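You operate a simulated robot arm through the tools that you are given. There is no shell and no other tool.

You run a simulated robot arm. Do the job below in one go: nothing can be reset, and whatever is moved stays where it is left.

## Task
Put the orange line back in use at 5 bar.
Fine: cap off onto the ledge, hose plugged in before its valve opens.

Only the result counts: the job must be done as asked and must still hold three seconds after the hand-in. Knocking over, shifting, dropping, spilling or breaking anything else fails it. Lids that push on must go on centred and level and be pressed home; caps that screw on are set level and turned clockwise until they are tight.

## Robot
A 6-joint arm with a two-finger gripper, fixed in place. Base frame: the origin is on the floor under the middle of its stand, x ahead of it, y to its left, z up. Units: m, degrees, N and s.
It reaches about 1.572 m from its shoulder. Its first joint turns from -166.0 to 166.0 degrees. Payload 2.45 kg.
The TCP is the grasp point between the finger pads, 0.02 m short of the fingertips. In the tool frame z runs along the fingers and y along their closing line. The gripper opens to 0.14 m; its body begins 0.168 m behind the TCP.
Orientation is that of the tool frame in the base frame, as a unit quaternion [w, x, y, z]. With the fingers straight down and closing along the base's y, the tool's x points along the base's -x, its y along +y and its z along -z.

## Interface
- The arm moves only by the tool step_arm. Its argument "plan" is a list of rows, each an object (a shift or turn left out is 0, a gripper value left out holds the last) with "angular": the turn, a rotation vector about the tool's x, y, z in degrees, a list of three; "translation": the shift along the tool's x, y, z in m, a list of three; "jaw": the finger opening in m, from 0 to 0.14. In form: [{"angular": [rx, ry, rz], "translation": [tx, ty, tz], "jaw": jaw}, ...]. A call has 1 to 20 rows; each row is the pose to reach, as a shift and turn from the pose commanded when the call began, along the tool's axes at that moment. Each row takes 0.2 s and may step no farther than 0.05 m and 8.6 degrees from the row before; otherwise, or with a gripper value out of range, the whole call is refused. Where a pose cannot be reached the arm comes as near as it can. A force on the tool above 40 N (or 10 N above the force at the start of the call, whichever is more), or a blocked arm, ends the call early, and 0.2 s more pass. Each finger travels about 0.045 m/s and halts on what it meets, pressing with about 29 N; the grip force reading is that of the motor and also rises with nothing between the fingers. The clock runs only during rows and for 0.2 s after the last one: add rows that repeat a pose to give the fingers time. It gives the time, the measured TCP pose, the force on the tool (base axes), the opening and the grip force at its end, in the units of the frame above (readings bear some noise), with the torque about the TCP (base axes, N m) and any sound that the robot's microphone picked up.
- Cameras (640 x 400 px; columns grow to the right, rows downward): "scene" is fixed at [0.0528, -0.6495, 1.5312]; the picture's right is [0.62, -0.79, 0.00], its down [-0.28, -0.22, -0.93] and it looks along [0.73, 0.58, -0.36] (base axes); focal length 372 px, centre (320, 200). "wrist" rides on the gripper at [0.078, 0.011, -0.209] in the tool frame; the picture's right is [-0.14, 0.99, 0.00], its down [-0.92, -0.13, -0.37] and it looks along [-0.37, -0.05, 0.93] (tool axes); focal length 280 px, centre (320, 200). There is no depth. A picture from a camera that has moved, and an enlarged one, comes with that camera's place and axes in the base frame and with its lens.
- grab_frame(camera): a new picture of that camera. The clock stands still meanwhile.
- inspect(camera, box): a new picture of the part [left, top, right, bottom] of that camera's present view, enlarged. The clock stands still meanwhile.
- job_done(): hands the job in; it is judged then, once.

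Places have to be worked out from the pictures, the camera data and where the tool is seen. Open the gripper and draw the arm clear of the work before you hand the job in, unless the task says otherwise.

The tools are called as name(argument=value, ...) on one line, values as JSON. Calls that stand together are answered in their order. step_arm: Moves the arm, as the interface text tells. Its arguments: {"type":"object","properties":{"plan":{"type":"array"}},"required":["plan"]} The other tools are called the same way: grab_frame (camera) takes a picture; inspect (camera, box) takes an enlarged picture of a part of a camera's view; job_done () hands the job in.

At the start:

```text
time_s: 0.0
position: [0.577, 0.3824, 1.3905]
orientation: [0.001, 0.001, 1.0, -0.001]
force: [-0.6, 0.2, 0.4]
wrist_torque: [-0.03, -0.05, 0.02]
width: 0.1399
finger_force: 0.1
```

scene: 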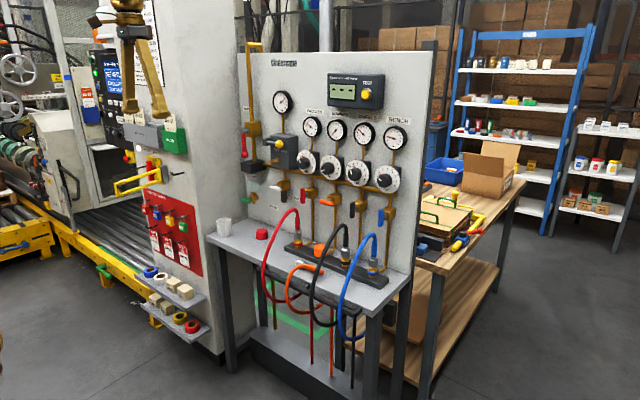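
wrist: 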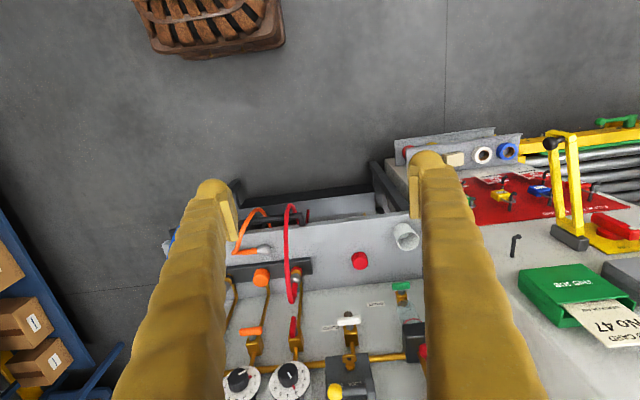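

I'll begin by looking closely at the panel from the scene camera to identify the orange line, its cap, valve, regulator and gauges.

inspect(camera="scene", box=[230, 80, 430, 205])

inspect(camera="scene", box=[200, 200, 420, 338])

inspect(camera="wrist", box=[160, 180, 440, 400])

```text
3.20 times, centred on (330, 142) of scene
camera zoom: at [0.0528, -0.6495, 1.5312], right [0.62, -0.79, 0.0], down [-0.28, -0.22, -0.93], along [0.73, 0.58, -0.36], focal length 1189 px, centre (288, 384)
```

zoom: 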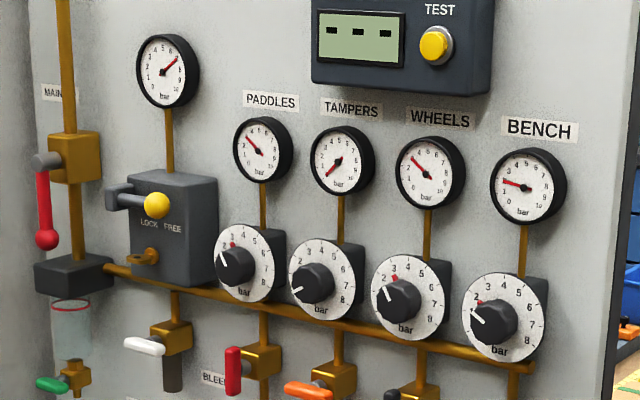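

```text
2.90 times, centred on (310, 269) of scene
camera zoom: at [0.0528, -0.6495, 1.5312], right [0.62, -0.79, 0.0], down [-0.28, -0.22, -0.93], along [0.73, 0.58, -0.36], focal length 1077 px, centre (349, 0)
```

zoom: 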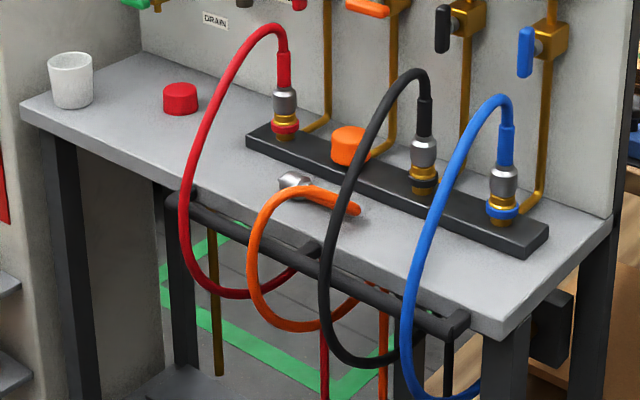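

```text
1.82 times, centred on (300, 290) of wrist
camera zoom: at [0.4994, 0.3914, 1.6001], right [0.14, 0.99, 0.0], down [0.92, -0.13, 0.37], along [0.37, -0.05, -0.93], focal length 510 px, centre (356, 36)
```

zoom: 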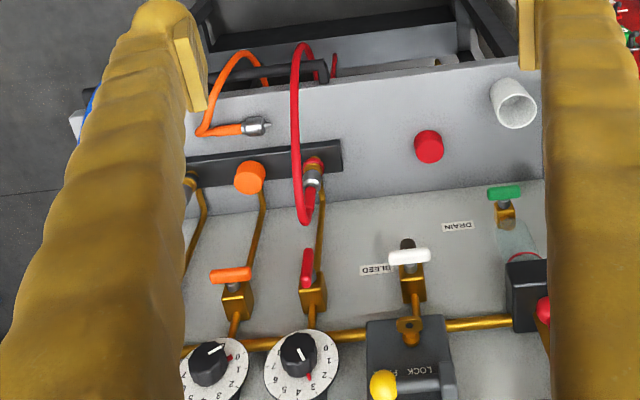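

Zooming further into each part: regulators, gauges, lockout box, and display.

inspect(camera="scene", box=[235, 120, 315, 170])

inspect(camera="scene", box=[295, 105, 375, 155])

inspect(camera="scene", box=[295, 145, 375, 195])

inspect(camera="scene", box=[235, 160, 335, 222])

inspect(camera="scene", box=[310, 70, 390, 120])

inspect(camera="scene", box=[80, 0, 200, 75])

inspect(camera="scene", box=[130, 180, 230, 350])

inspect(camera="scene", box=[235, 40, 315, 90])

inspect(camera="scene", box=[280, 225, 400, 300])

```text
8.00 times, centred on (275, 145) of scene
camera zoom: at [0.0528, -0.6495, 1.5312], right [0.62, -0.79, 0.0], down [-0.28, -0.22, -0.93], along [0.73, 0.58, -0.36], focal length 2972 px, centre (680, 640)
```

zoom: 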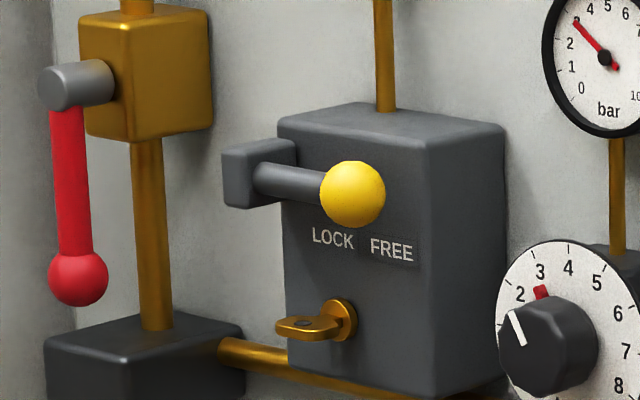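

```text
8.00 times, centred on (335, 130) of scene
camera zoom: at [0.0528, -0.6495, 1.5312], right [0.62, -0.79, 0.0], down [-0.28, -0.22, -0.93], along [0.73, 0.58, -0.36], focal length 2972 px, centre (200, 760)
```

zoom: 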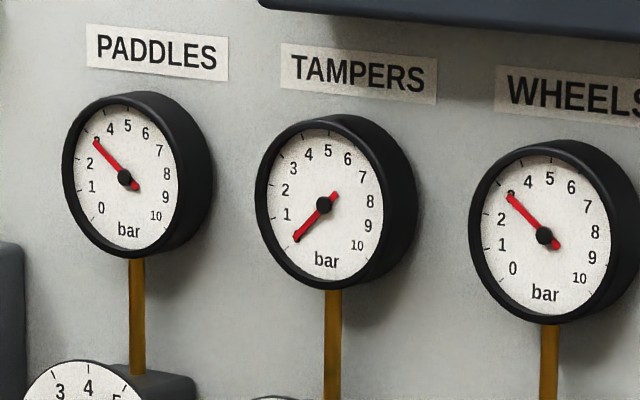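

```text
8.00 times, centred on (335, 170) of scene
camera zoom: at [0.0528, -0.6495, 1.5312], right [0.62, -0.79, 0.0], down [-0.28, -0.22, -0.93], along [0.73, 0.58, -0.36], focal length 2972 px, centre (200, 440)
```

zoom: 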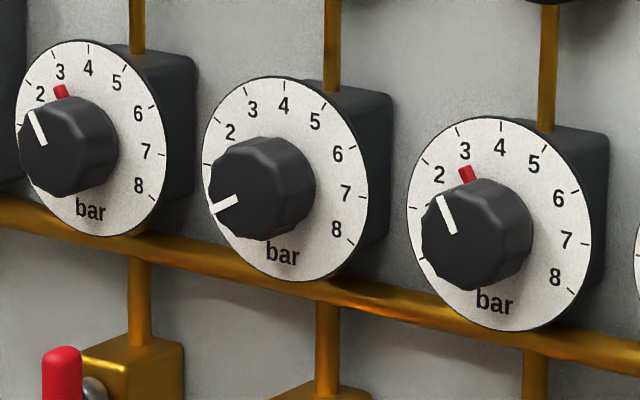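

```text
6.40 times, centred on (285, 191) of scene
camera zoom: at [0.0528, -0.6495, 1.5312], right [0.62, -0.79, 0.0], down [-0.28, -0.22, -0.93], along [0.73, 0.58, -0.36], focal length 2378 px, centre (544, 258)
```

zoom: 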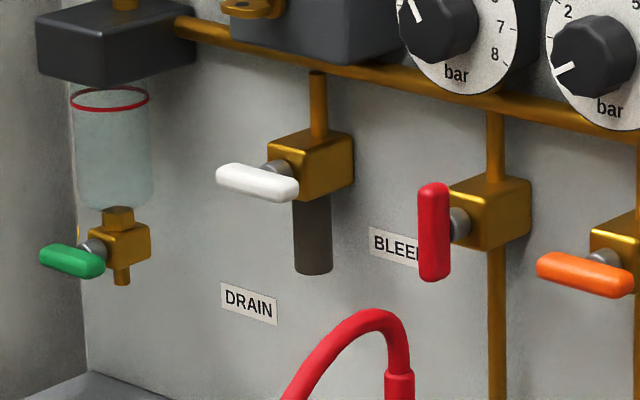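

```text
8.00 times, centred on (350, 95) of scene
camera zoom: at [0.0528, -0.6495, 1.5312], right [0.62, -0.79, 0.0], down [-0.28, -0.22, -0.93], along [0.73, 0.58, -0.36], focal length 2972 px, centre (80, 1040)
```

zoom: 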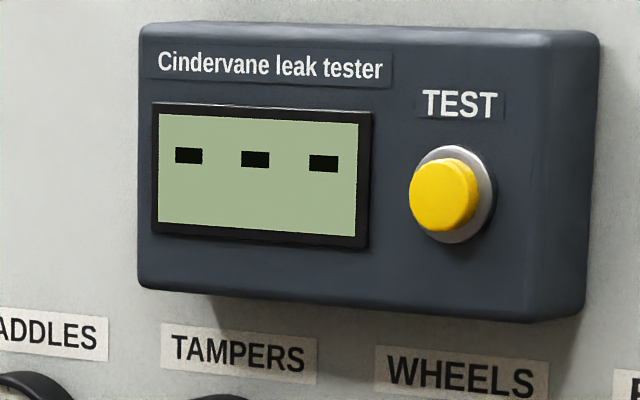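

```text
5.33 times, centred on (140, 38) of scene
camera zoom: at [0.0528, -0.6495, 1.5312], right [0.62, -0.79, 0.0], down [-0.28, -0.22, -0.93], along [0.73, 0.58, -0.36], focal length 1981 px, centre (1280, 1067)
```

zoom: 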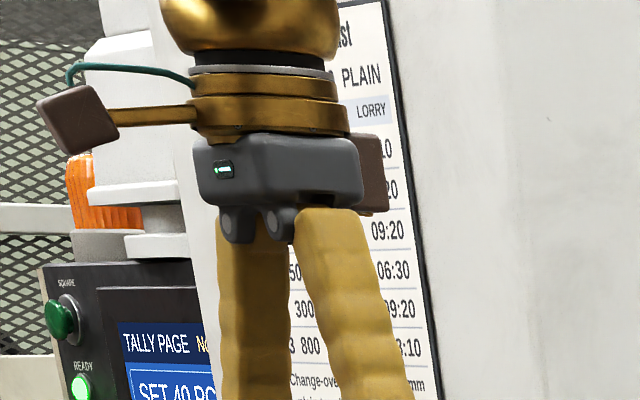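

```text
2.35 times, centred on (180, 265) of scene
camera zoom: at [0.0528, -0.6495, 1.5312], right [0.62, -0.79, 0.0], down [-0.28, -0.22, -0.93], along [0.73, 0.58, -0.36], focal length 874 px, centre (649, 47)
```

zoom: 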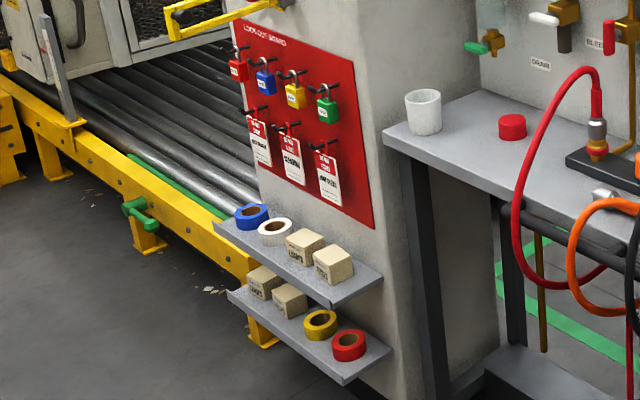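

```text
8.00 times, centred on (275, 65) of scene
camera zoom: at [0.0528, -0.6495, 1.5312], right [0.62, -0.79, 0.0], down [-0.28, -0.22, -0.93], along [0.73, 0.58, -0.36], focal length 2972 px, centre (680, 1280)
```

zoom: 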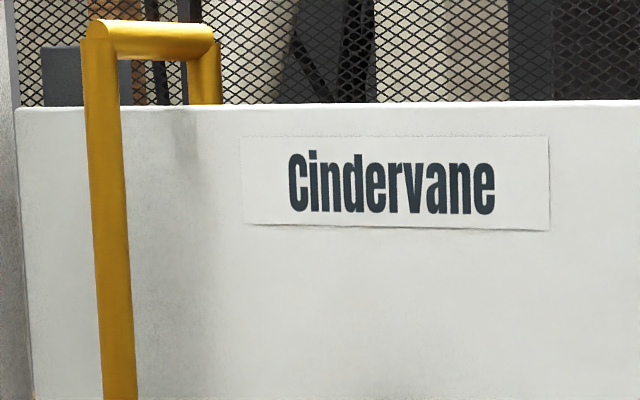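

```text
5.33 times, centred on (340, 262) of scene
camera zoom: at [0.0528, -0.6495, 1.5312], right [0.62, -0.79, 0.0], down [-0.28, -0.22, -0.93], along [0.73, 0.58, -0.36], focal length 1981 px, centre (213, -133)
```

zoom: 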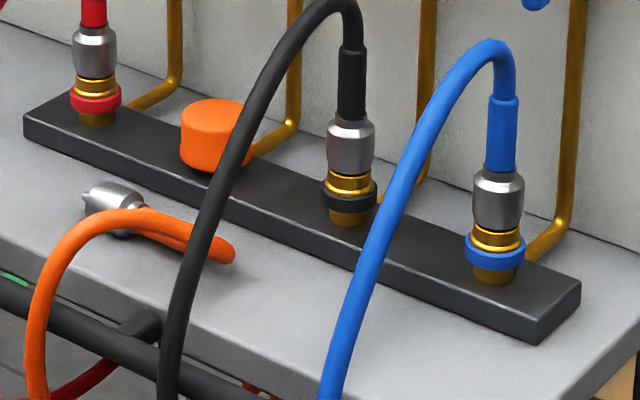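

The orange line (TAMPERS) reads 0 bar with its valve crosswise (closed), and its socket is capped; I estimate the cap near [1.05, 0.12, 0.84], valve handle near [1.07, 0.13, 1.03], knob near [1.08, 0.13, 1.16]. I shift sideways and tilt the wrist forward to look at the panel from close.

step_arm(plan=[{"translation": [0, -0.05, 0], "angular": [0, -8, 0], "jaw": 0.14}, {"translation": [0, -0.1, 0], "angular": [0, -16, 0]}, {"translation": [0, -0.15, 0], "angular": [0, -24, 0]}, {"translation": [0, -0.2, 0], "angular": [0, -32, 0]}, {"translation": [0, -0.25, 0], "angular": [0, -40, 0]}, {"translation": [0, -0.25, 0], "angular": [0, -40, 0]}])

grab_frame(camera="wrist")

grab_frame(camera="scene")

```text
time_s: 1.4
position: [0.5791, 0.1275, 1.3918]
orientation: [0.344, -0.001, 0.939, 0.0]
force: [0.6, -0.4, -0.6]
wrist_torque: [0.0, -0.01, 0.01]
width: 0.1399
finger_force: 0.1
```

```text
taken
camera wrist: at [0.3843, 0.1387, 1.5015], right [0.1, 0.99, 0.09], down [0.47, -0.13, 0.88], along [0.88, -0.05, -0.47], focal length 280 px, centre (320, 200)
```

wrist: 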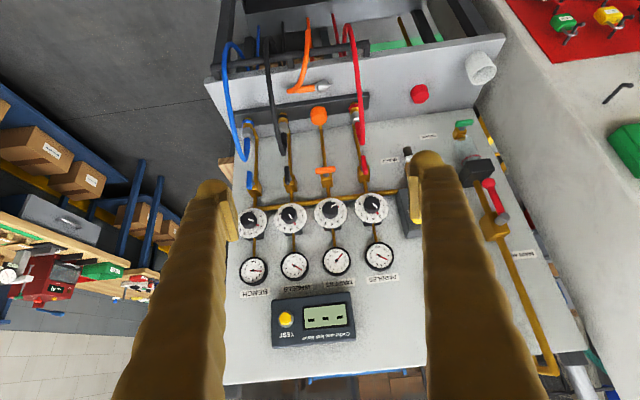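

```text
taken
```

scene: 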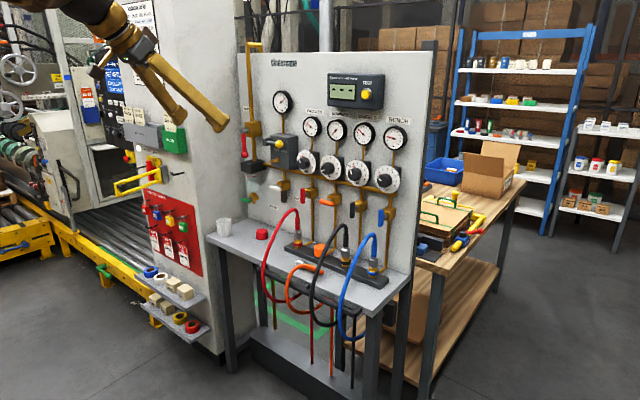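

The wrist camera now faces the panel (upside down). I zoom into the lock box, regulators, and the ledge.

inspect(camera="wrist", box=[280, 70, 380, 135])

inspect(camera="wrist", box=[270, 140, 410, 230])

inspect(camera="wrist", box=[360, 120, 520, 230])

inspect(camera="wrist", box=[260, 0, 420, 130])

```text
6.15 times, centred on (330, 102) of wrist
camera zoom: at [0.3843, 0.1387, 1.5015], right [0.1, 0.99, 0.09], down [0.47, -0.13, 0.88], along [0.88, -0.05, -0.47], focal length 1726 px, centre (258, 800)
```

zoom: 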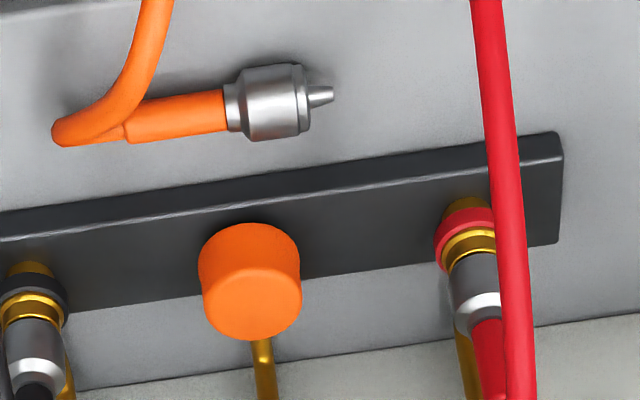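

```text
4.44 times, centred on (340, 185) of wrist
camera zoom: at [0.3843, 0.1387, 1.5015], right [0.1, 0.99, 0.09], down [0.47, -0.13, 0.88], along [0.88, -0.05, -0.47], focal length 1246 px, centre (231, 267)
```

zoom: 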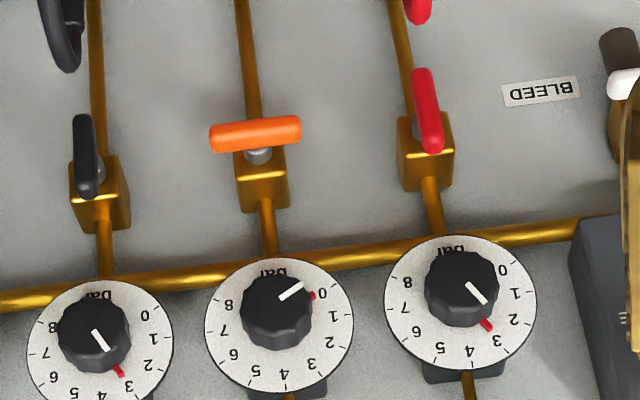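

```text
3.64 times, centred on (440, 175) of wrist
camera zoom: at [0.3843, 0.1387, 1.5015], right [0.1, 0.99, 0.09], down [0.47, -0.13, 0.88], along [0.88, -0.05, -0.47], focal length 1020 px, centre (-116, 291)
```

zoom: 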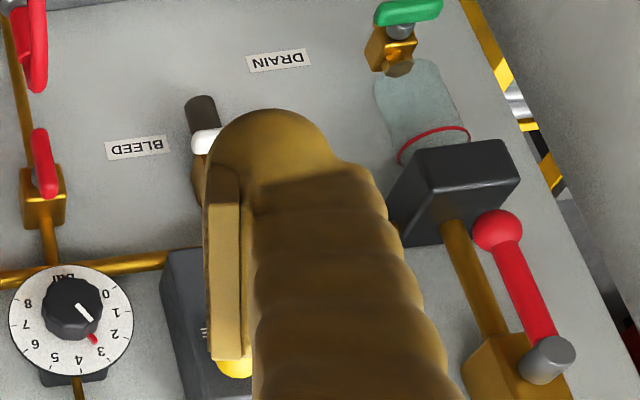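

```text
3.08 times, centred on (340, 65) of wrist
camera zoom: at [0.3843, 0.1387, 1.5015], right [0.1, 0.99, 0.09], down [0.47, -0.13, 0.88], along [0.88, -0.05, -0.47], focal length 863 px, centre (258, 615)
```

zoom: 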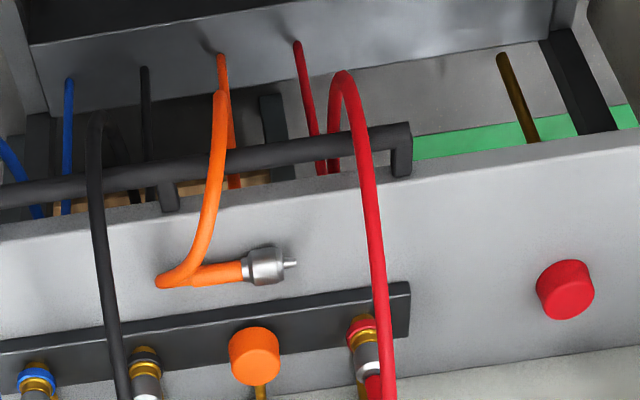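

The lock box is hidden by a finger, so I shift left (+y) to view it between the fingers.

step_arm(plan=[{"translation": [0, 0.05, 0]}, {"translation": [0, 0.1, 0]}, {"translation": [0, 0.15, 0]}, {"translation": [0, 0.2, 0]}, {"translation": [0, 0.2, 0]}])

inspect(camera="wrist", box=[240, 100, 420, 280])

inspect(camera="wrist", box=[280, 150, 400, 225])

grab_frame(camera="wrist")

```text
time_s: 2.6
position: [0.5771, 0.3311, 1.3922]
orientation: [0.342, 0.0, 0.94, 0.001]
force: [-0.3, -0.3, 0.6]
wrist_torque: [-0.03, 0.0, 0.0]
width: 0.14
finger_force: 0.1
```

```text
2.22 times, centred on (330, 190) of wrist
camera zoom: at [0.3826, 0.3404, 1.5027], right [0.1, 0.99, 0.09], down [0.47, -0.13, 0.88], along [0.88, -0.05, -0.48], focal length 623 px, centre (298, 222)
```

zoom: 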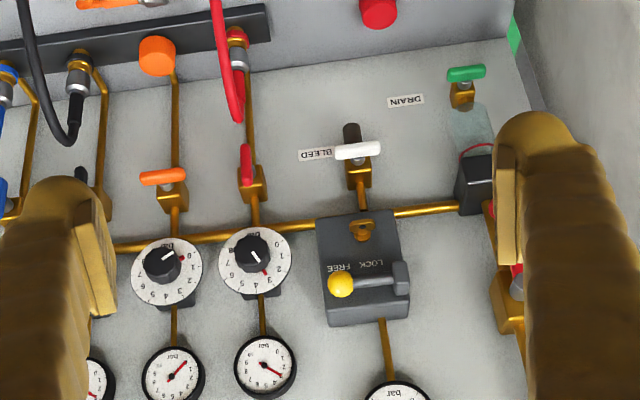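

```text
5.33 times, centred on (340, 188) of wrist
camera zoom: at [0.3826, 0.3404, 1.5027], right [0.1, 0.99, 0.09], down [0.47, -0.13, 0.88], along [0.88, -0.05, -0.48], focal length 1495 px, centre (213, 267)
```

zoom: 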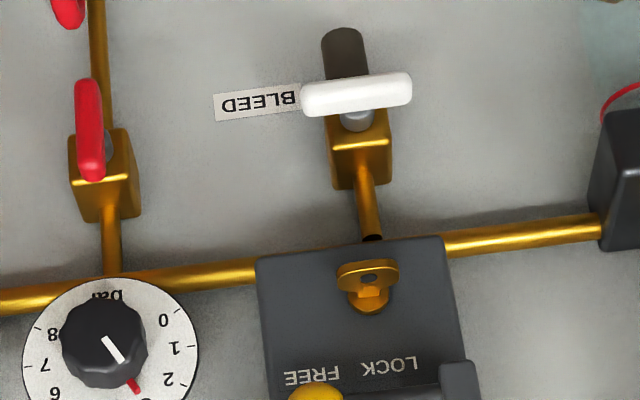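

```text
taken
camera wrist: at [0.3826, 0.3404, 1.5027], right [0.1, 0.99, 0.09], down [0.47, -0.13, 0.88], along [0.88, -0.05, -0.48], focal length 280 px, centre (320, 200)
```

wrist: 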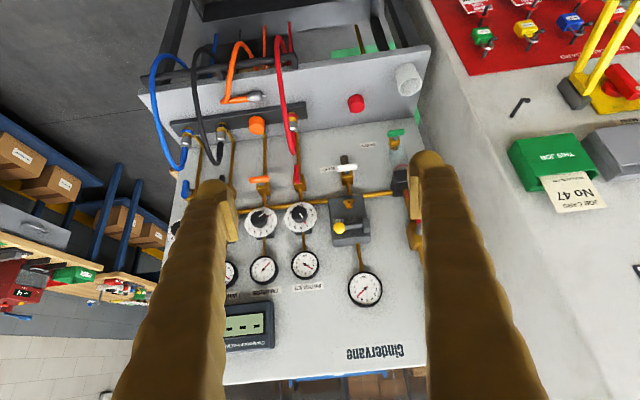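

The lock box's ball sits at FREE, and the main supply gauge shows pressure, so I leave those alone. I'll set the regulator first while the front is clear: move to a stand-off in front of the orange knob with the fingers pointing at the panel.

step_arm(plan=[{"translation": [-0.01244, -0.0203, 0.04009], "angular": [0, -5, 0], "jaw": 0.08}, {"translation": [-0.02488, -0.0406, 0.08018], "angular": [0, -10, 0]}, {"translation": [-0.03732, -0.0609, 0.12027], "angular": [0, -15, 0]}, {"translation": [-0.04976, -0.0812, 0.16036], "angular": [0, -20, 0]}, {"translation": [-0.0622, -0.1015, 0.20045], "angular": [0, -25, 0]}, {"translation": [-0.07464, -0.1218, 0.24054], "angular": [0, -30, 0]}, {"translation": [-0.08708, -0.1421, 0.28063], "angular": [0, -35, 0]}, {"translation": [-0.09952, -0.1624, 0.32072], "angular": [0, -40, 0]}, {"translation": [-0.11196, -0.1827, 0.36081], "angular": [0, -45, 0]}, {"translation": [-0.1244, -0.203, 0.4009], "angular": [0, -50, 0]}, {"translation": [-0.1244, -0.203, 0.4009], "angular": [0, -50, 0]}])

grab_frame(camera="wrist")

grab_frame(camera="scene")

```text
time_s: 5.0
position: [0.9288, 0.1294, 1.1634]
orientation: [0.708, 0.004, 0.707, -0.003]
force: [0.8, 0.6, -0.1]
wrist_torque: [-0.02, -0.04, -0.02]
width: 0.0797
finger_force: 0.0
out of reach, approached as far as the arm can: row 10, 11
```

```text
taken
camera wrist: at [0.7209, 0.1427, 1.0867], right [0.01, 0.99, 0.14], down [-0.37, -0.12, 0.92], along [0.93, -0.06, 0.37], focal length 280 px, centre (320, 200)
```

wrist: 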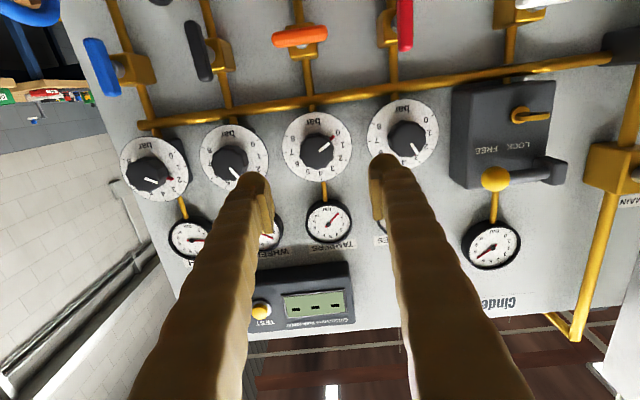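

```text
taken
```

scene: 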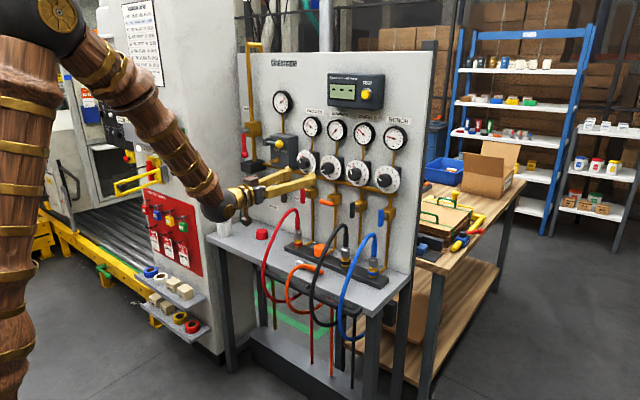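

The pose was reached within a few mm even though the last rows were flagged as at the limit. I zoom in to check knob alignment and the dial scale.

inspect(camera="wrist", box=[260, 100, 380, 200])

inspect(camera="scene", box=[200, 130, 360, 230])

```text
4.00 times, centred on (320, 150) of wrist
camera zoom: at [0.7209, 0.1427, 1.0867], right [0.01, 0.99, 0.14], down [-0.37, -0.12, 0.92], along [0.93, -0.06, 0.37], focal length 1122 px, centre (320, 400)
```

zoom: 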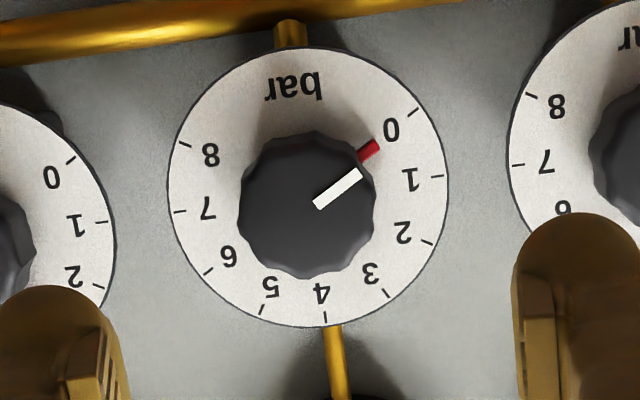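

```text
4.00 times, centred on (280, 180) of scene
camera zoom: at [0.0528, -0.6495, 1.5312], right [0.62, -0.79, 0.0], down [-0.28, -0.22, -0.93], along [0.73, 0.58, -0.36], focal length 1486 px, centre (480, 280)
```

zoom: 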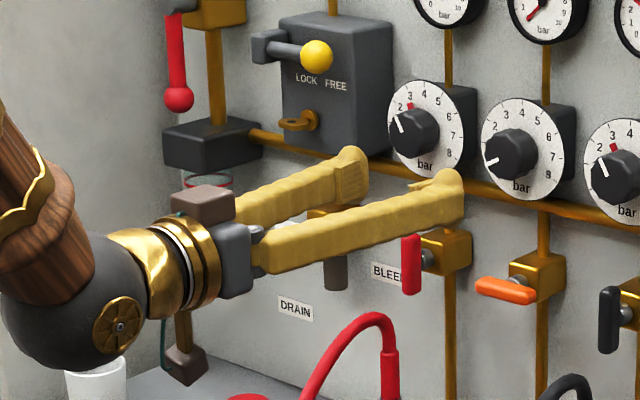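

The dial runs 0–8 at about 30° per bar (clockwise), knob centre near y 0.125, z 1.162, dial face near x 1.109. I pre-roll the gripper −75° at stand-off so a 150° clockwise turn stays balanced, and trim the alignment.

step_arm(plan=[{"angular": [0, 0, -8.4], "translation": [0.0, -0.004, 0]}, {"angular": [0, 0, -16.8], "translation": [0.0, -0.004, 0]}, {"angular": [0, 0, -25.2], "translation": [0.0, -0.004, 0]}, {"angular": [0, 0, -33.6], "translation": [0.0, -0.004, 0]}, {"angular": [0, 0, -42], "translation": [0.0, -0.004, 0]}, {"angular": [0, 0, -50.4], "translation": [0.0, -0.004, 0]}, {"angular": [0, 0, -58.8], "translation": [0.0, -0.004, 0]}, {"angular": [0, 0, -67.2], "translation": [0.0, -0.004, 0]}, {"angular": [0, 0, -75], "translation": [0.0, -0.004, 0]}, {"angular": [0, 0, -75], "translation": [0.0, -0.004, 0]}])

grab_frame(camera="wrist")

grab_frame(camera="scene")

```text
time_s: 7.2
position: [0.9283, 0.1309, 1.1656]
orientation: [0.558, -0.428, 0.563, -0.434]
force: [1.1, 0.0, 0.6]
wrist_torque: [-0.03, -0.02, 0.01]
width: 0.0799
finger_force: 0.1
out of reach, approached as far as the arm can: row 1, 2, 3, 6, 7, 8, 9, 10
```

```text
taken
camera wrist: at [0.7196, 0.0591, 1.1359], right [0.0, 0.39, -0.92], down [-0.36, 0.86, 0.36], along [0.93, 0.33, 0.14], focal length 280 px, centre (320, 200)
```

wrist: 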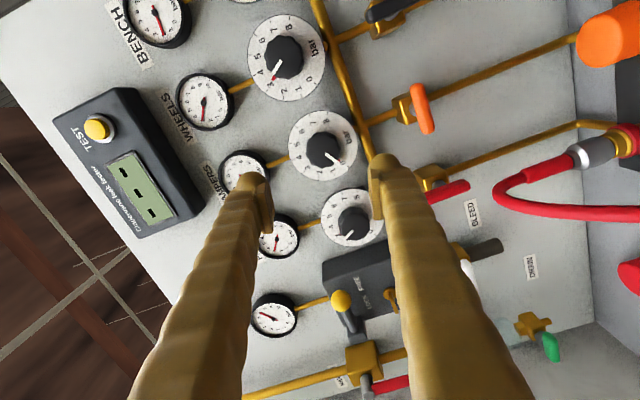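

```text
taken
```

scene: 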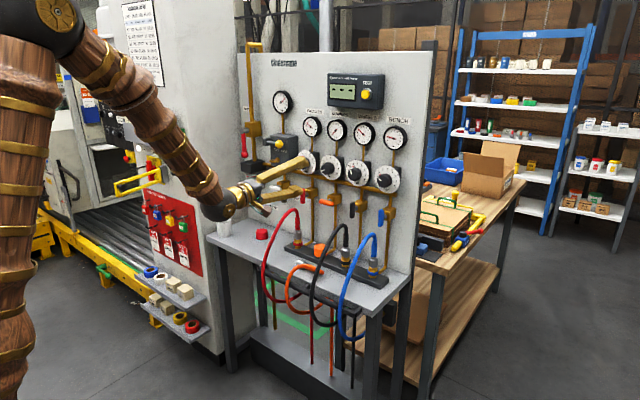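

The roll worked but the pose is held a few mm off by some arm limit. I advance a bit toward the knob to see whether it resolves.

step_arm(plan=[{"translation": [0, 0, 0.025]}, {"translation": [0, 0, 0.05]}, {"translation": [0, 0, 0.05]}])

grab_frame(camera="wrist")

```text
time_s: 8.0
position: [0.9785, 0.138, 1.1674]
orientation: [0.559, -0.427, 0.563, -0.433]
force: [1.3, -1.1, 0.4]
wrist_torque: [0.02, 0.0, 0.02]
width: 0.0798
finger_force: 0.0
out of reach, approached as far as the arm can: row 1, 2, 3
```

```text
taken
camera wrist: at [0.7689, 0.0659, 1.137], right [0.0, 0.39, -0.92], down [-0.36, 0.86, 0.36], along [0.93, 0.33, 0.14], focal length 280 px, centre (320, 200)
```

wrist: 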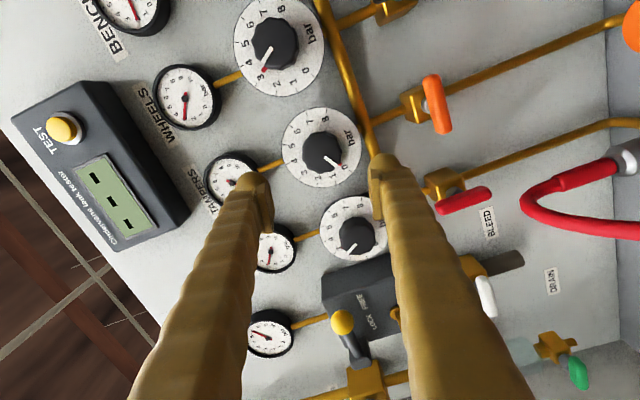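

The residual error grows sideways as I go forward, which looks like a joint limit rather than contact. I back off and test whether the arm can get to smaller y at a shorter reach, to understand the limit.

step_arm(plan=[{"translation": [0.02, 0, -0.04]}, {"translation": [0.04, 0, -0.08]}, {"translation": [0.06, 0, -0.12]}, {"translation": [0.08, 0, -0.16]}, {"translation": [0.1, 0, -0.2]}, {"translation": [0.1, 0, -0.2]}])

grab_frame(camera="scene")

```text
time_s: 9.4
position: [0.7729, 0.0791, 1.1458]
orientation: [0.55, -0.419, 0.571, -0.442]
force: [-0.1, -0.5, 0.7]
wrist_torque: [0.01, 0.01, 0.01]
width: 0.0799
finger_force: 0.0
out of reach, approached as far as the arm can: row 1, 2, 3, 4, 5, 6
```

```text
taken
```

scene: 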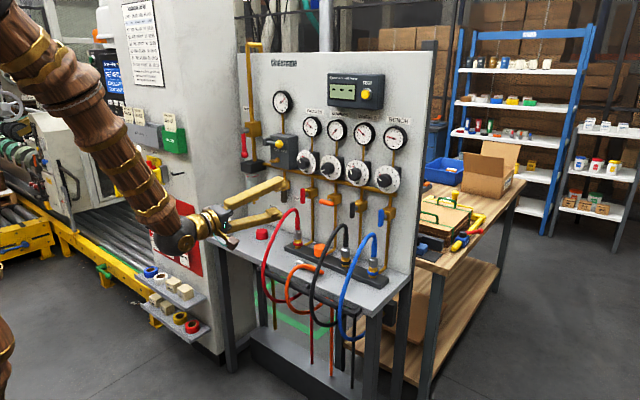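

The readings fit the first joint being stopped so that the wrist can't swing below about 14° azimuth; a yaw of the tool toward −y keeps the wrist inside its range. I go to a new stand-off in front of the knob with the tool yawed 15°.

step_arm(plan=[{"translation": [-0.0262, 0.002, 0.0344], "angular": [0.776, 2.898, 0]}, {"translation": [-0.0524, 0.0039, 0.0688], "angular": [1.552, 5.796, 0]}, {"translation": [-0.0785, 0.0059, 0.1032], "angular": [2.328, 8.694, 0]}, {"translation": [-0.1047, 0.0078, 0.1376], "angular": [3.104, 11.592, 0]}, {"translation": [-0.1309, 0.0098, 0.172], "angular": [3.88, 14.49, 0]}, {"translation": [-0.1309, 0.0098, 0.172], "angular": [3.88, 14.49, 0]}])

grab_frame(camera="wrist")

```text
time_s: 10.8
position: [0.9459, 0.2094, 1.1713]
orientation: [0.5, -0.352, 0.612, -0.501]
force: [0.0, 0.8, -1.0]
wrist_torque: [-0.02, -0.02, 0.01]
width: 0.0799
finger_force: 0.0
```

```text
taken
camera wrist: at [0.7266, 0.1916, 1.1408], right [0.1, 0.38, -0.92], down [-0.13, 0.92, 0.36], along [0.99, 0.09, 0.14], focal length 280 px, centre (320, 200)
```

wrist: 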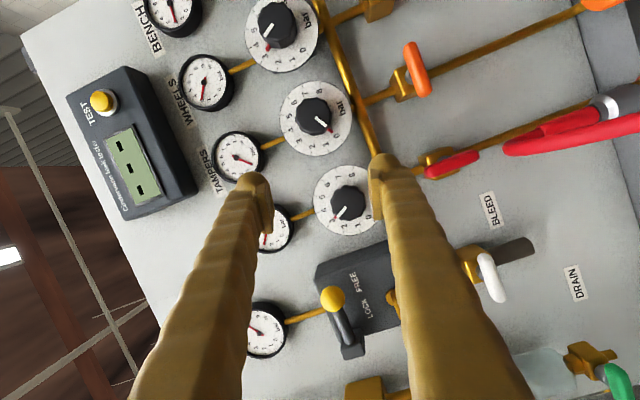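

The tool is now yawed 15° with no limit flagged. I slide to the stand-off on the knob axis and finish rolling so the fingers close vertically.

step_arm(plan=[{"translation": [0.0246, -0.0013, 0.0097], "angular": [0, 0, -7.5]}, {"translation": [0.0491, -0.0025, 0.0193], "angular": [0, 0, -15]}, {"translation": [0.0491, -0.0025, 0.0193], "angular": [0, 0, -15]}, {"translation": [0.0491, -0.0025, 0.0193], "angular": [0, 0, -15]}])

grab_frame(camera="wrist")

inspect(camera="wrist", box=[240, 100, 400, 200])

```text
time_s: 11.8
position: [0.9528, 0.156, 1.1612]
orientation: [-0.431, 0.431, -0.561, 0.561]
force: [-0.2, -0.8, -0.1]
wrist_torque: [0.03, -0.01, 0.02]
width: 0.08
finger_force: 0.1
```

```text
taken
camera wrist: at [0.7305, 0.1343, 1.1508], right [0.04, 0.13, -0.99], down [-0.12, 0.98, 0.13], along [0.99, 0.11, 0.05], focal length 280 px, centre (320, 200)
```

wrist: 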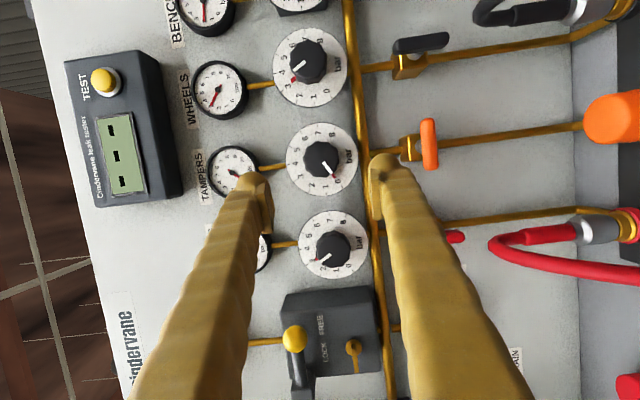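

```text
4.00 times, centred on (320, 150) of wrist
camera zoom: at [0.7305, 0.1343, 1.1508], right [0.04, 0.13, -0.99], down [-0.12, 0.98, 0.13], along [0.99, 0.11, 0.05], focal length 1122 px, centre (320, 400)
```

zoom: 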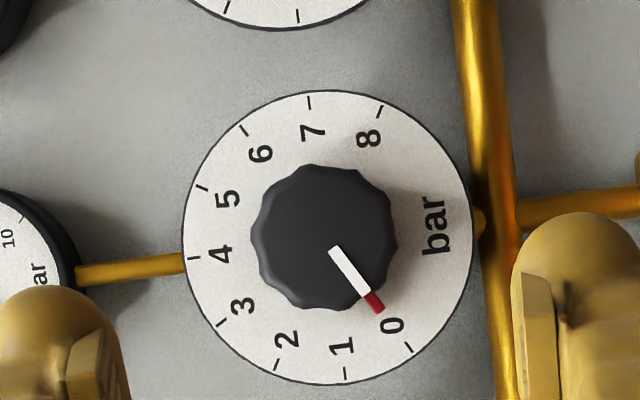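

Aligned: knob centre at about y 0.1235, z 1.1605, pointer exactly on 0. I advance most of the way and check.

step_arm(plan=[{"translation": [-0.001, 0.0007, 0.03]}, {"translation": [-0.001, 0.0007, 0.06]}, {"translation": [-0.001, 0.0007, 0.09]}, {"translation": [-0.001, 0.0007, 0.09]}])

grab_frame(camera="wrist")

inspect(camera="scene", box=[240, 130, 400, 230])

```text
time_s: 12.8
position: [1.0385, 0.1325, 1.1599]
orientation: [-0.431, 0.43, -0.561, 0.562]
force: [0.3, -0.5, 0.0]
wrist_torque: [-0.05, 0.0, 0.01]
width: 0.08
finger_force: 0.0
```

```text
taken
camera wrist: at [0.8165, 0.1106, 1.1495], right [0.04, 0.13, -0.99], down [-0.12, 0.98, 0.13], along [0.99, 0.11, 0.05], focal length 280 px, centre (320, 200)
```

wrist: 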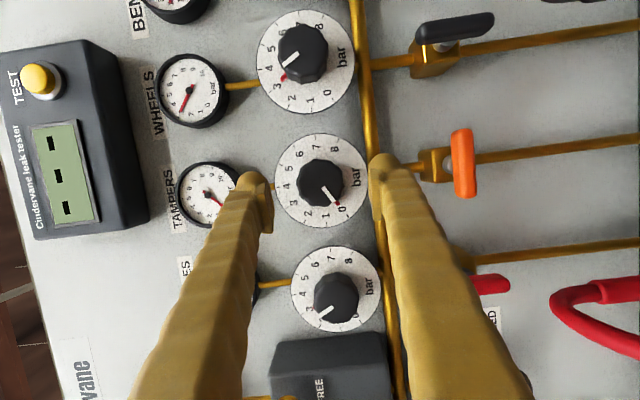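

```text
4.00 times, centred on (320, 180) of scene
camera zoom: at [0.0528, -0.6495, 1.5312], right [0.62, -0.79, 0.0], down [-0.28, -0.22, -0.93], along [0.73, 0.58, -0.36], focal length 1486 px, centre (320, 280)
```

zoom: 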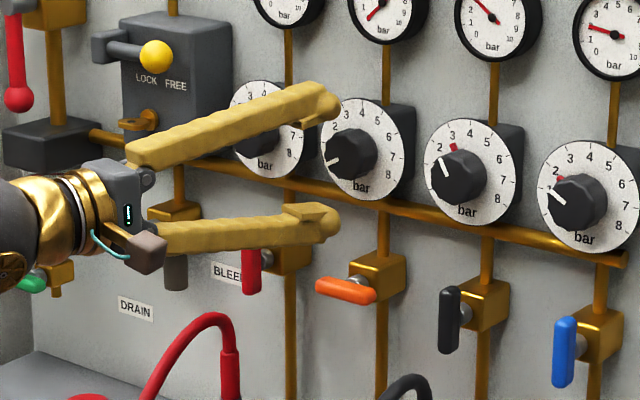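

Clearances look good. I counter-rotate −40° about the knob axis with TCP centred on it and narrow the jaw a bit, still in front of the knob.

step_arm(plan=[{"translation": [0.0044, -0.0003, 0.0012], "angular": [2.07, 0, -7.73], "jaw": 0.068}, {"translation": [0.0087, -0.0005, 0.0023], "angular": [4.14, 0, -15.46]}, {"translation": [0.0087, -0.0005, 0.0023], "angular": [6.22, 0, -23.18]}, {"translation": [0.0087, -0.0005, 0.0023], "angular": [8.29, 0, -30.91]}, {"translation": [0.0087, -0.0005, 0.0023], "angular": [10.36, 0, -38.64]}, {"translation": [0.0087, -0.0005, 0.0023], "angular": [10.36, 0, -38.64]}])

grab_frame(camera="wrist")

```text
time_s: 14.2
position: [1.0383, 0.1224, 1.1589]
orientation: [-0.258, 0.551, -0.334, 0.719]
force: [-0.1, 0.5, 0.6]
wrist_torque: [-0.03, -0.01, 0.04]
width: 0.0681
finger_force: 0.2
```

```text
taken
camera wrist: at [0.8167, 0.0986, 1.1654], right [0.04, -0.54, -0.84], down [-0.12, 0.84, -0.54], along [0.99, 0.12, -0.03], focal length 280 px, centre (320, 200)
```

wrist: 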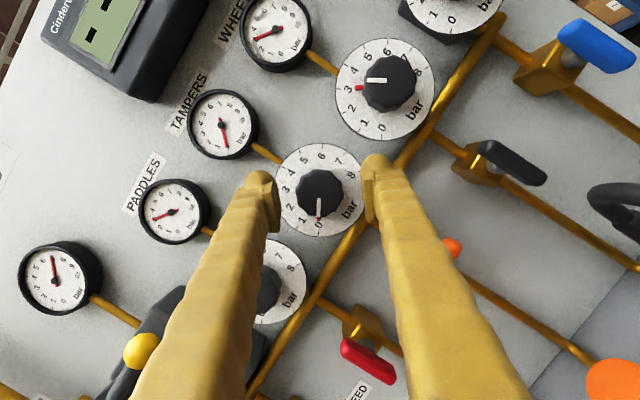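

Checking knob alignment more precisely with a zoom from this closer pose.

inspect(camera="wrist", box=[260, 130, 380, 250])

inspect(camera="scene", box=[290, 135, 370, 195])

```text
3.33 times, centred on (320, 190) of wrist
camera zoom: at [0.8167, 0.0986, 1.1654], right [0.04, -0.54, -0.84], down [-0.12, 0.84, -0.54], along [0.99, 0.12, -0.03], focal length 935 px, centre (320, 233)
```

zoom: 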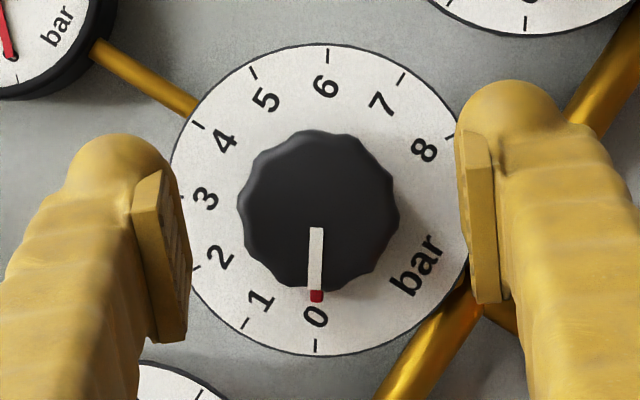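

```text
6.67 times, centred on (330, 165) of scene
camera zoom: at [0.0528, -0.6495, 1.5312], right [0.62, -0.79, 0.0], down [-0.28, -0.22, -0.93], along [0.73, 0.58, -0.36], focal length 2477 px, centre (253, 433)
```

zoom: 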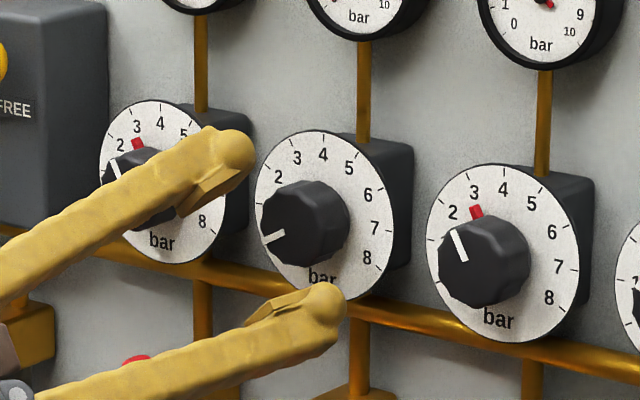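

The knob is about 3 mm to +y of my TCP line. I advance 40 mm straight along base x with that correction, then close on the knob.

step_arm(plan=[{"translation": [-0.0042, -0.0006, 0.0127]}, {"translation": [-0.0084, -0.0013, 0.0253]}, {"translation": [-0.0126, -0.0019, 0.038]}, {"translation": [-0.0126, -0.0019, 0.038]}])

inspect(camera="wrist", box=[220, 100, 420, 260])

inspect(camera="scene", box=[270, 130, 370, 195])

```text
time_s: 15.2
position: [1.0791, 0.1249, 1.1598]
orientation: [-0.258, 0.551, -0.336, 0.719]
force: [-0.4, 0.2, 0.1]
wrist_torque: [0.03, -0.01, -0.01]
width: 0.068
finger_force: 0.0
```

```text
2.50 times, centred on (320, 180) of wrist
camera zoom: at [0.8568, 0.1015, 1.1664], right [0.04, -0.53, -0.84], down [-0.12, 0.84, -0.54], along [0.99, 0.12, -0.03], focal length 701 px, centre (320, 250)
```

zoom: 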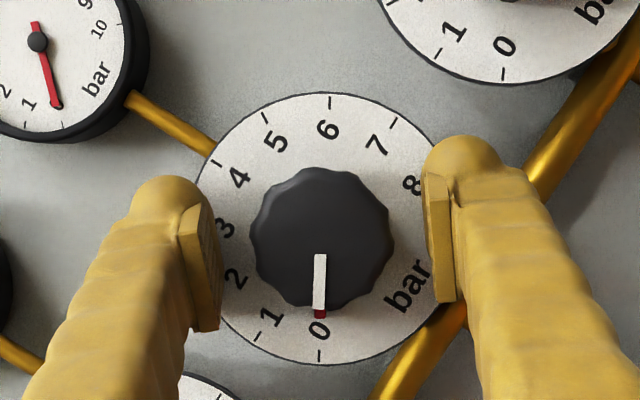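

```text
6.15 times, centred on (320, 162) of scene
camera zoom: at [0.0528, -0.6495, 1.5312], right [0.62, -0.79, 0.0], down [-0.28, -0.22, -0.93], along [0.73, 0.58, -0.36], focal length 2286 px, centre (320, 431)
```

zoom: 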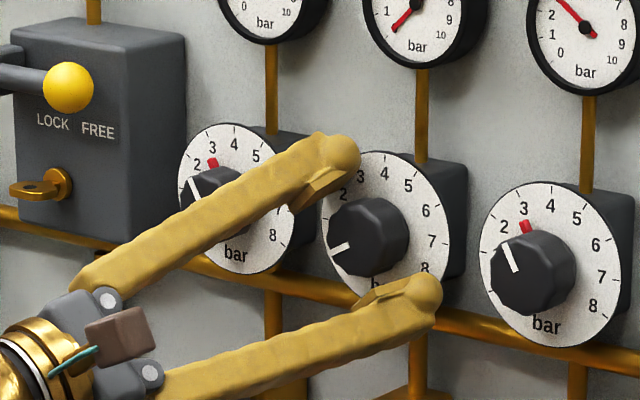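

The fingers straddle the knob well centred. Closing on it.

step_arm(plan=[{"jaw": 0.03}, {"jaw": 0.03}, {"jaw": 0.03}, {"jaw": 0.03}])

inspect(camera="wrist", box=[220, 100, 420, 260])

```text
time_s: 16.2
position: [1.0768, 0.1249, 1.1599]
orientation: [-0.258, 0.552, -0.335, 0.719]
force: [-16.3, -7.0, -10.1]
wrist_torque: [0.06, 0.18, -0.16]
width: 0.0425
finger_force: 45.4
```

```text
2.50 times, centred on (320, 180) of wrist
camera zoom: at [0.8564, 0.1013, 1.166], right [0.04, -0.53, -0.84], down [-0.12, 0.84, -0.54], along [0.99, 0.12, -0.03], focal length 701 px, centre (320, 250)
```

zoom: 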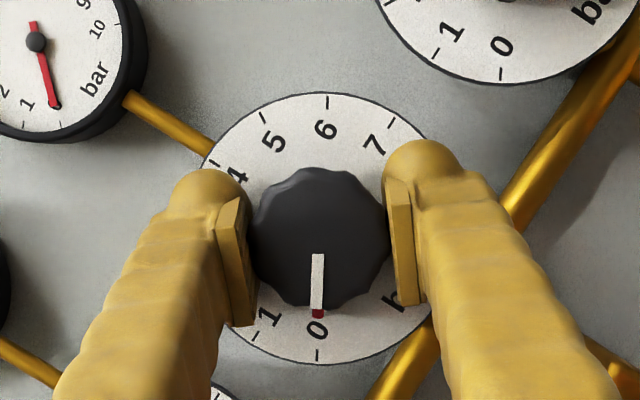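

Gripped at 42.5 mm width. Now I turn it clockwise 80° about the knob axis.

step_arm(plan=[{"angular": [-2.07, 0, 7.73]}, {"angular": [-4.14, 0, 15.45]}, {"angular": [-6.21, 0, 23.18]}, {"angular": [-8.28, 0, 30.91]}, {"angular": [-10.35, 0, 38.64]}, {"angular": [-12.42, 0, 46.36]}, {"angular": [-14.49, 0, 54.09]}, {"angular": [-16.56, 0, 61.82]}, {"angular": [-18.63, 0, 69.54]}, {"angular": [-20.7, 0, 77.27]}, {"angular": [-20.7, 0, 77.27]}])

grab_frame(camera="wrist")

inspect(camera="scene", box=[270, 110, 370, 195])

```text
time_s: 17.2
position: [1.0782, 0.1259, 1.1591]
orientation: [-0.393, 0.464, -0.513, 0.607]
force: [-9.7, -1.6, 1.1]
wrist_torque: [-0.02, 0.01, -0.05]
width: 0.0423
finger_force: 44.9
stopped in row 5: the force on the tool passed its limit at 42 N (the readings are from after the stop); the commanded pose is now the measured one
```

```text
taken
camera wrist: at [0.8563, 0.1019, 1.1534], right [0.04, -0.03, -1.0], down [-0.12, 0.99, -0.04], along [0.99, 0.12, 0.03], focal length 280 px, centre (320, 200)
```

wrist: 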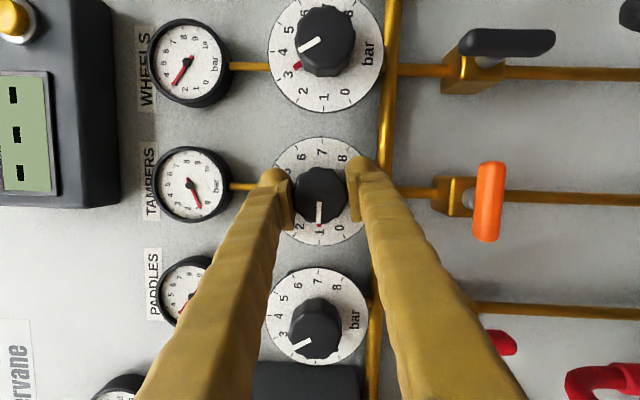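

```text
4.71 times, centred on (320, 152) of scene
camera zoom: at [0.0528, -0.6495, 1.5312], right [0.62, -0.79, 0.0], down [-0.28, -0.22, -0.93], along [0.73, 0.58, -0.36], focal length 1748 px, centre (320, 424)
```

zoom: 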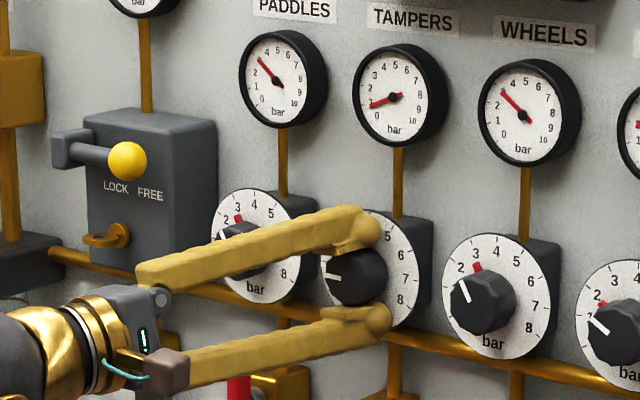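

The knob follows (gauge at about 1 bar) until the force guard stopped the turn because of slight off-axis strain, which has now relaxed. I continue turning with gentler steps.

step_arm(plan=[{"angular": [-1.29, 0, 4.83]}, {"angular": [-2.59, 0, 9.66]}, {"angular": [-3.88, 0, 14.49]}, {"angular": [-5.18, 0, 19.32]}, {"angular": [-6.47, 0, 24.15]}, {"angular": [-7.76, 0, 28.98]}, {"angular": [-9.06, 0, 33.81]}, {"angular": [-10.35, 0, 38.64]}, {"angular": [-11.65, 0, 43.47]}, {"angular": [-12.94, 0, 48.3]}, {"angular": [-12.94, 0, 48.3]}])

inspect(camera="wrist", box=[220, 100, 420, 260])

inspect(camera="scene", box=[270, 110, 370, 195])

```text
time_s: 19.6
position: [1.0774, 0.1257, 1.161]
orientation: [0.554, -0.254, 0.72, -0.333]
force: [-19.2, 4.5, 7.0]
wrist_torque: [0.03, -0.07, 0.11]
width: 0.0425
finger_force: 44.4
```

```text
2.50 times, centred on (320, 180) of wrist
camera zoom: at [0.8564, 0.1154, 1.1384], right [0.04, 0.74, -0.67], down [-0.12, 0.67, 0.74], along [0.99, 0.05, 0.11], focal length 701 px, centre (320, 250)
```

zoom: 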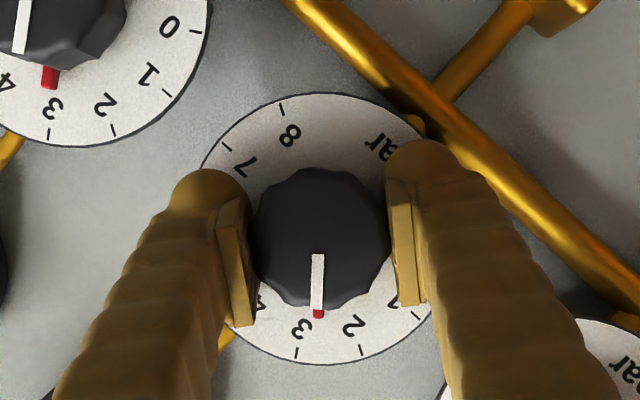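

```text
4.71 times, centred on (320, 152) of scene
camera zoom: at [0.0528, -0.6495, 1.5312], right [0.62, -0.79, 0.0], down [-0.28, -0.22, -0.93], along [0.73, 0.58, -0.36], focal length 1748 px, centre (320, 424)
```

zoom: 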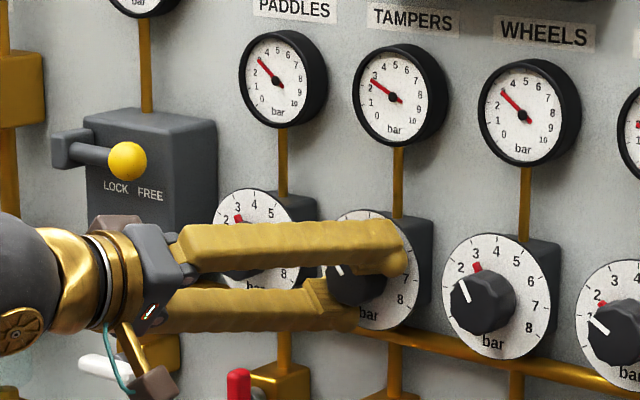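

Turned about 80° so far (≈2.7 bar on the dial and gauge). I open, rotate back around the knob by 75° without leaving it, and check alignment before re-gripping.

step_arm(plan=[{"jaw": 0.068}, {"jaw": 0.068}, {"jaw": 0.068}, {"angular": [1.94, 0, -7.24]}, {"angular": [3.88, 0, -14.49]}, {"angular": [5.82, 0, -21.73]}, {"angular": [7.76, 0, -28.98]}, {"angular": [9.7, 0, -36.22]}, {"angular": [11.65, 0, -43.47]}, {"angular": [13.59, 0, -50.71]}, {"angular": [15.53, 0, -57.95]}, {"angular": [17.47, 0, -65.2]}, {"angular": [19.41, 0, -72.44]}, {"angular": [19.41, 0, -72.44]}])

inspect(camera="wrist", box=[220, 100, 420, 260])

inspect(camera="scene", box=[270, 110, 370, 195])

```text
time_s: 22.6
position: [1.0778, 0.1254, 1.1592]
orientation: [-0.283, 0.538, -0.369, 0.703]
force: [0.0, 0.0, 0.0]
wrist_torque: [-0.01, -0.01, -0.02]
width: 0.0681
finger_force: 0.1
```

```text
2.50 times, centred on (320, 180) of wrist
camera zoom: at [0.8566, 0.1011, 1.1633], right [0.04, -0.45, -0.89], down [-0.12, 0.88, -0.45], along [0.99, 0.12, -0.02], focal length 701 px, centre (320, 250)
```

zoom: 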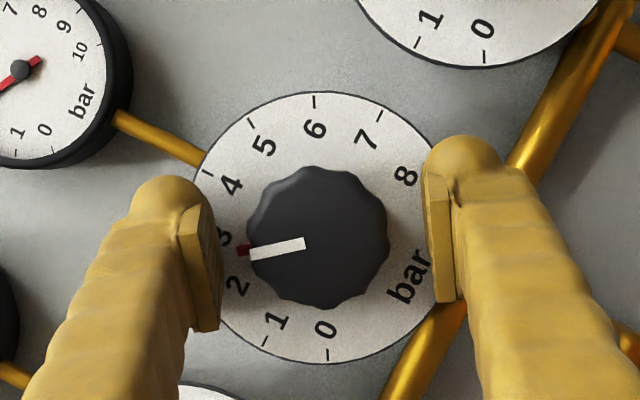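

```text
4.71 times, centred on (320, 152) of scene
camera zoom: at [0.0528, -0.6495, 1.5312], right [0.62, -0.79, 0.0], down [-0.28, -0.22, -0.93], along [0.73, 0.58, -0.36], focal length 1748 px, centre (320, 424)
```

zoom: 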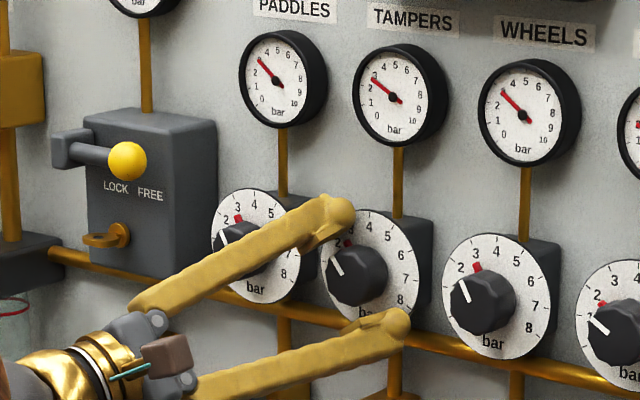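

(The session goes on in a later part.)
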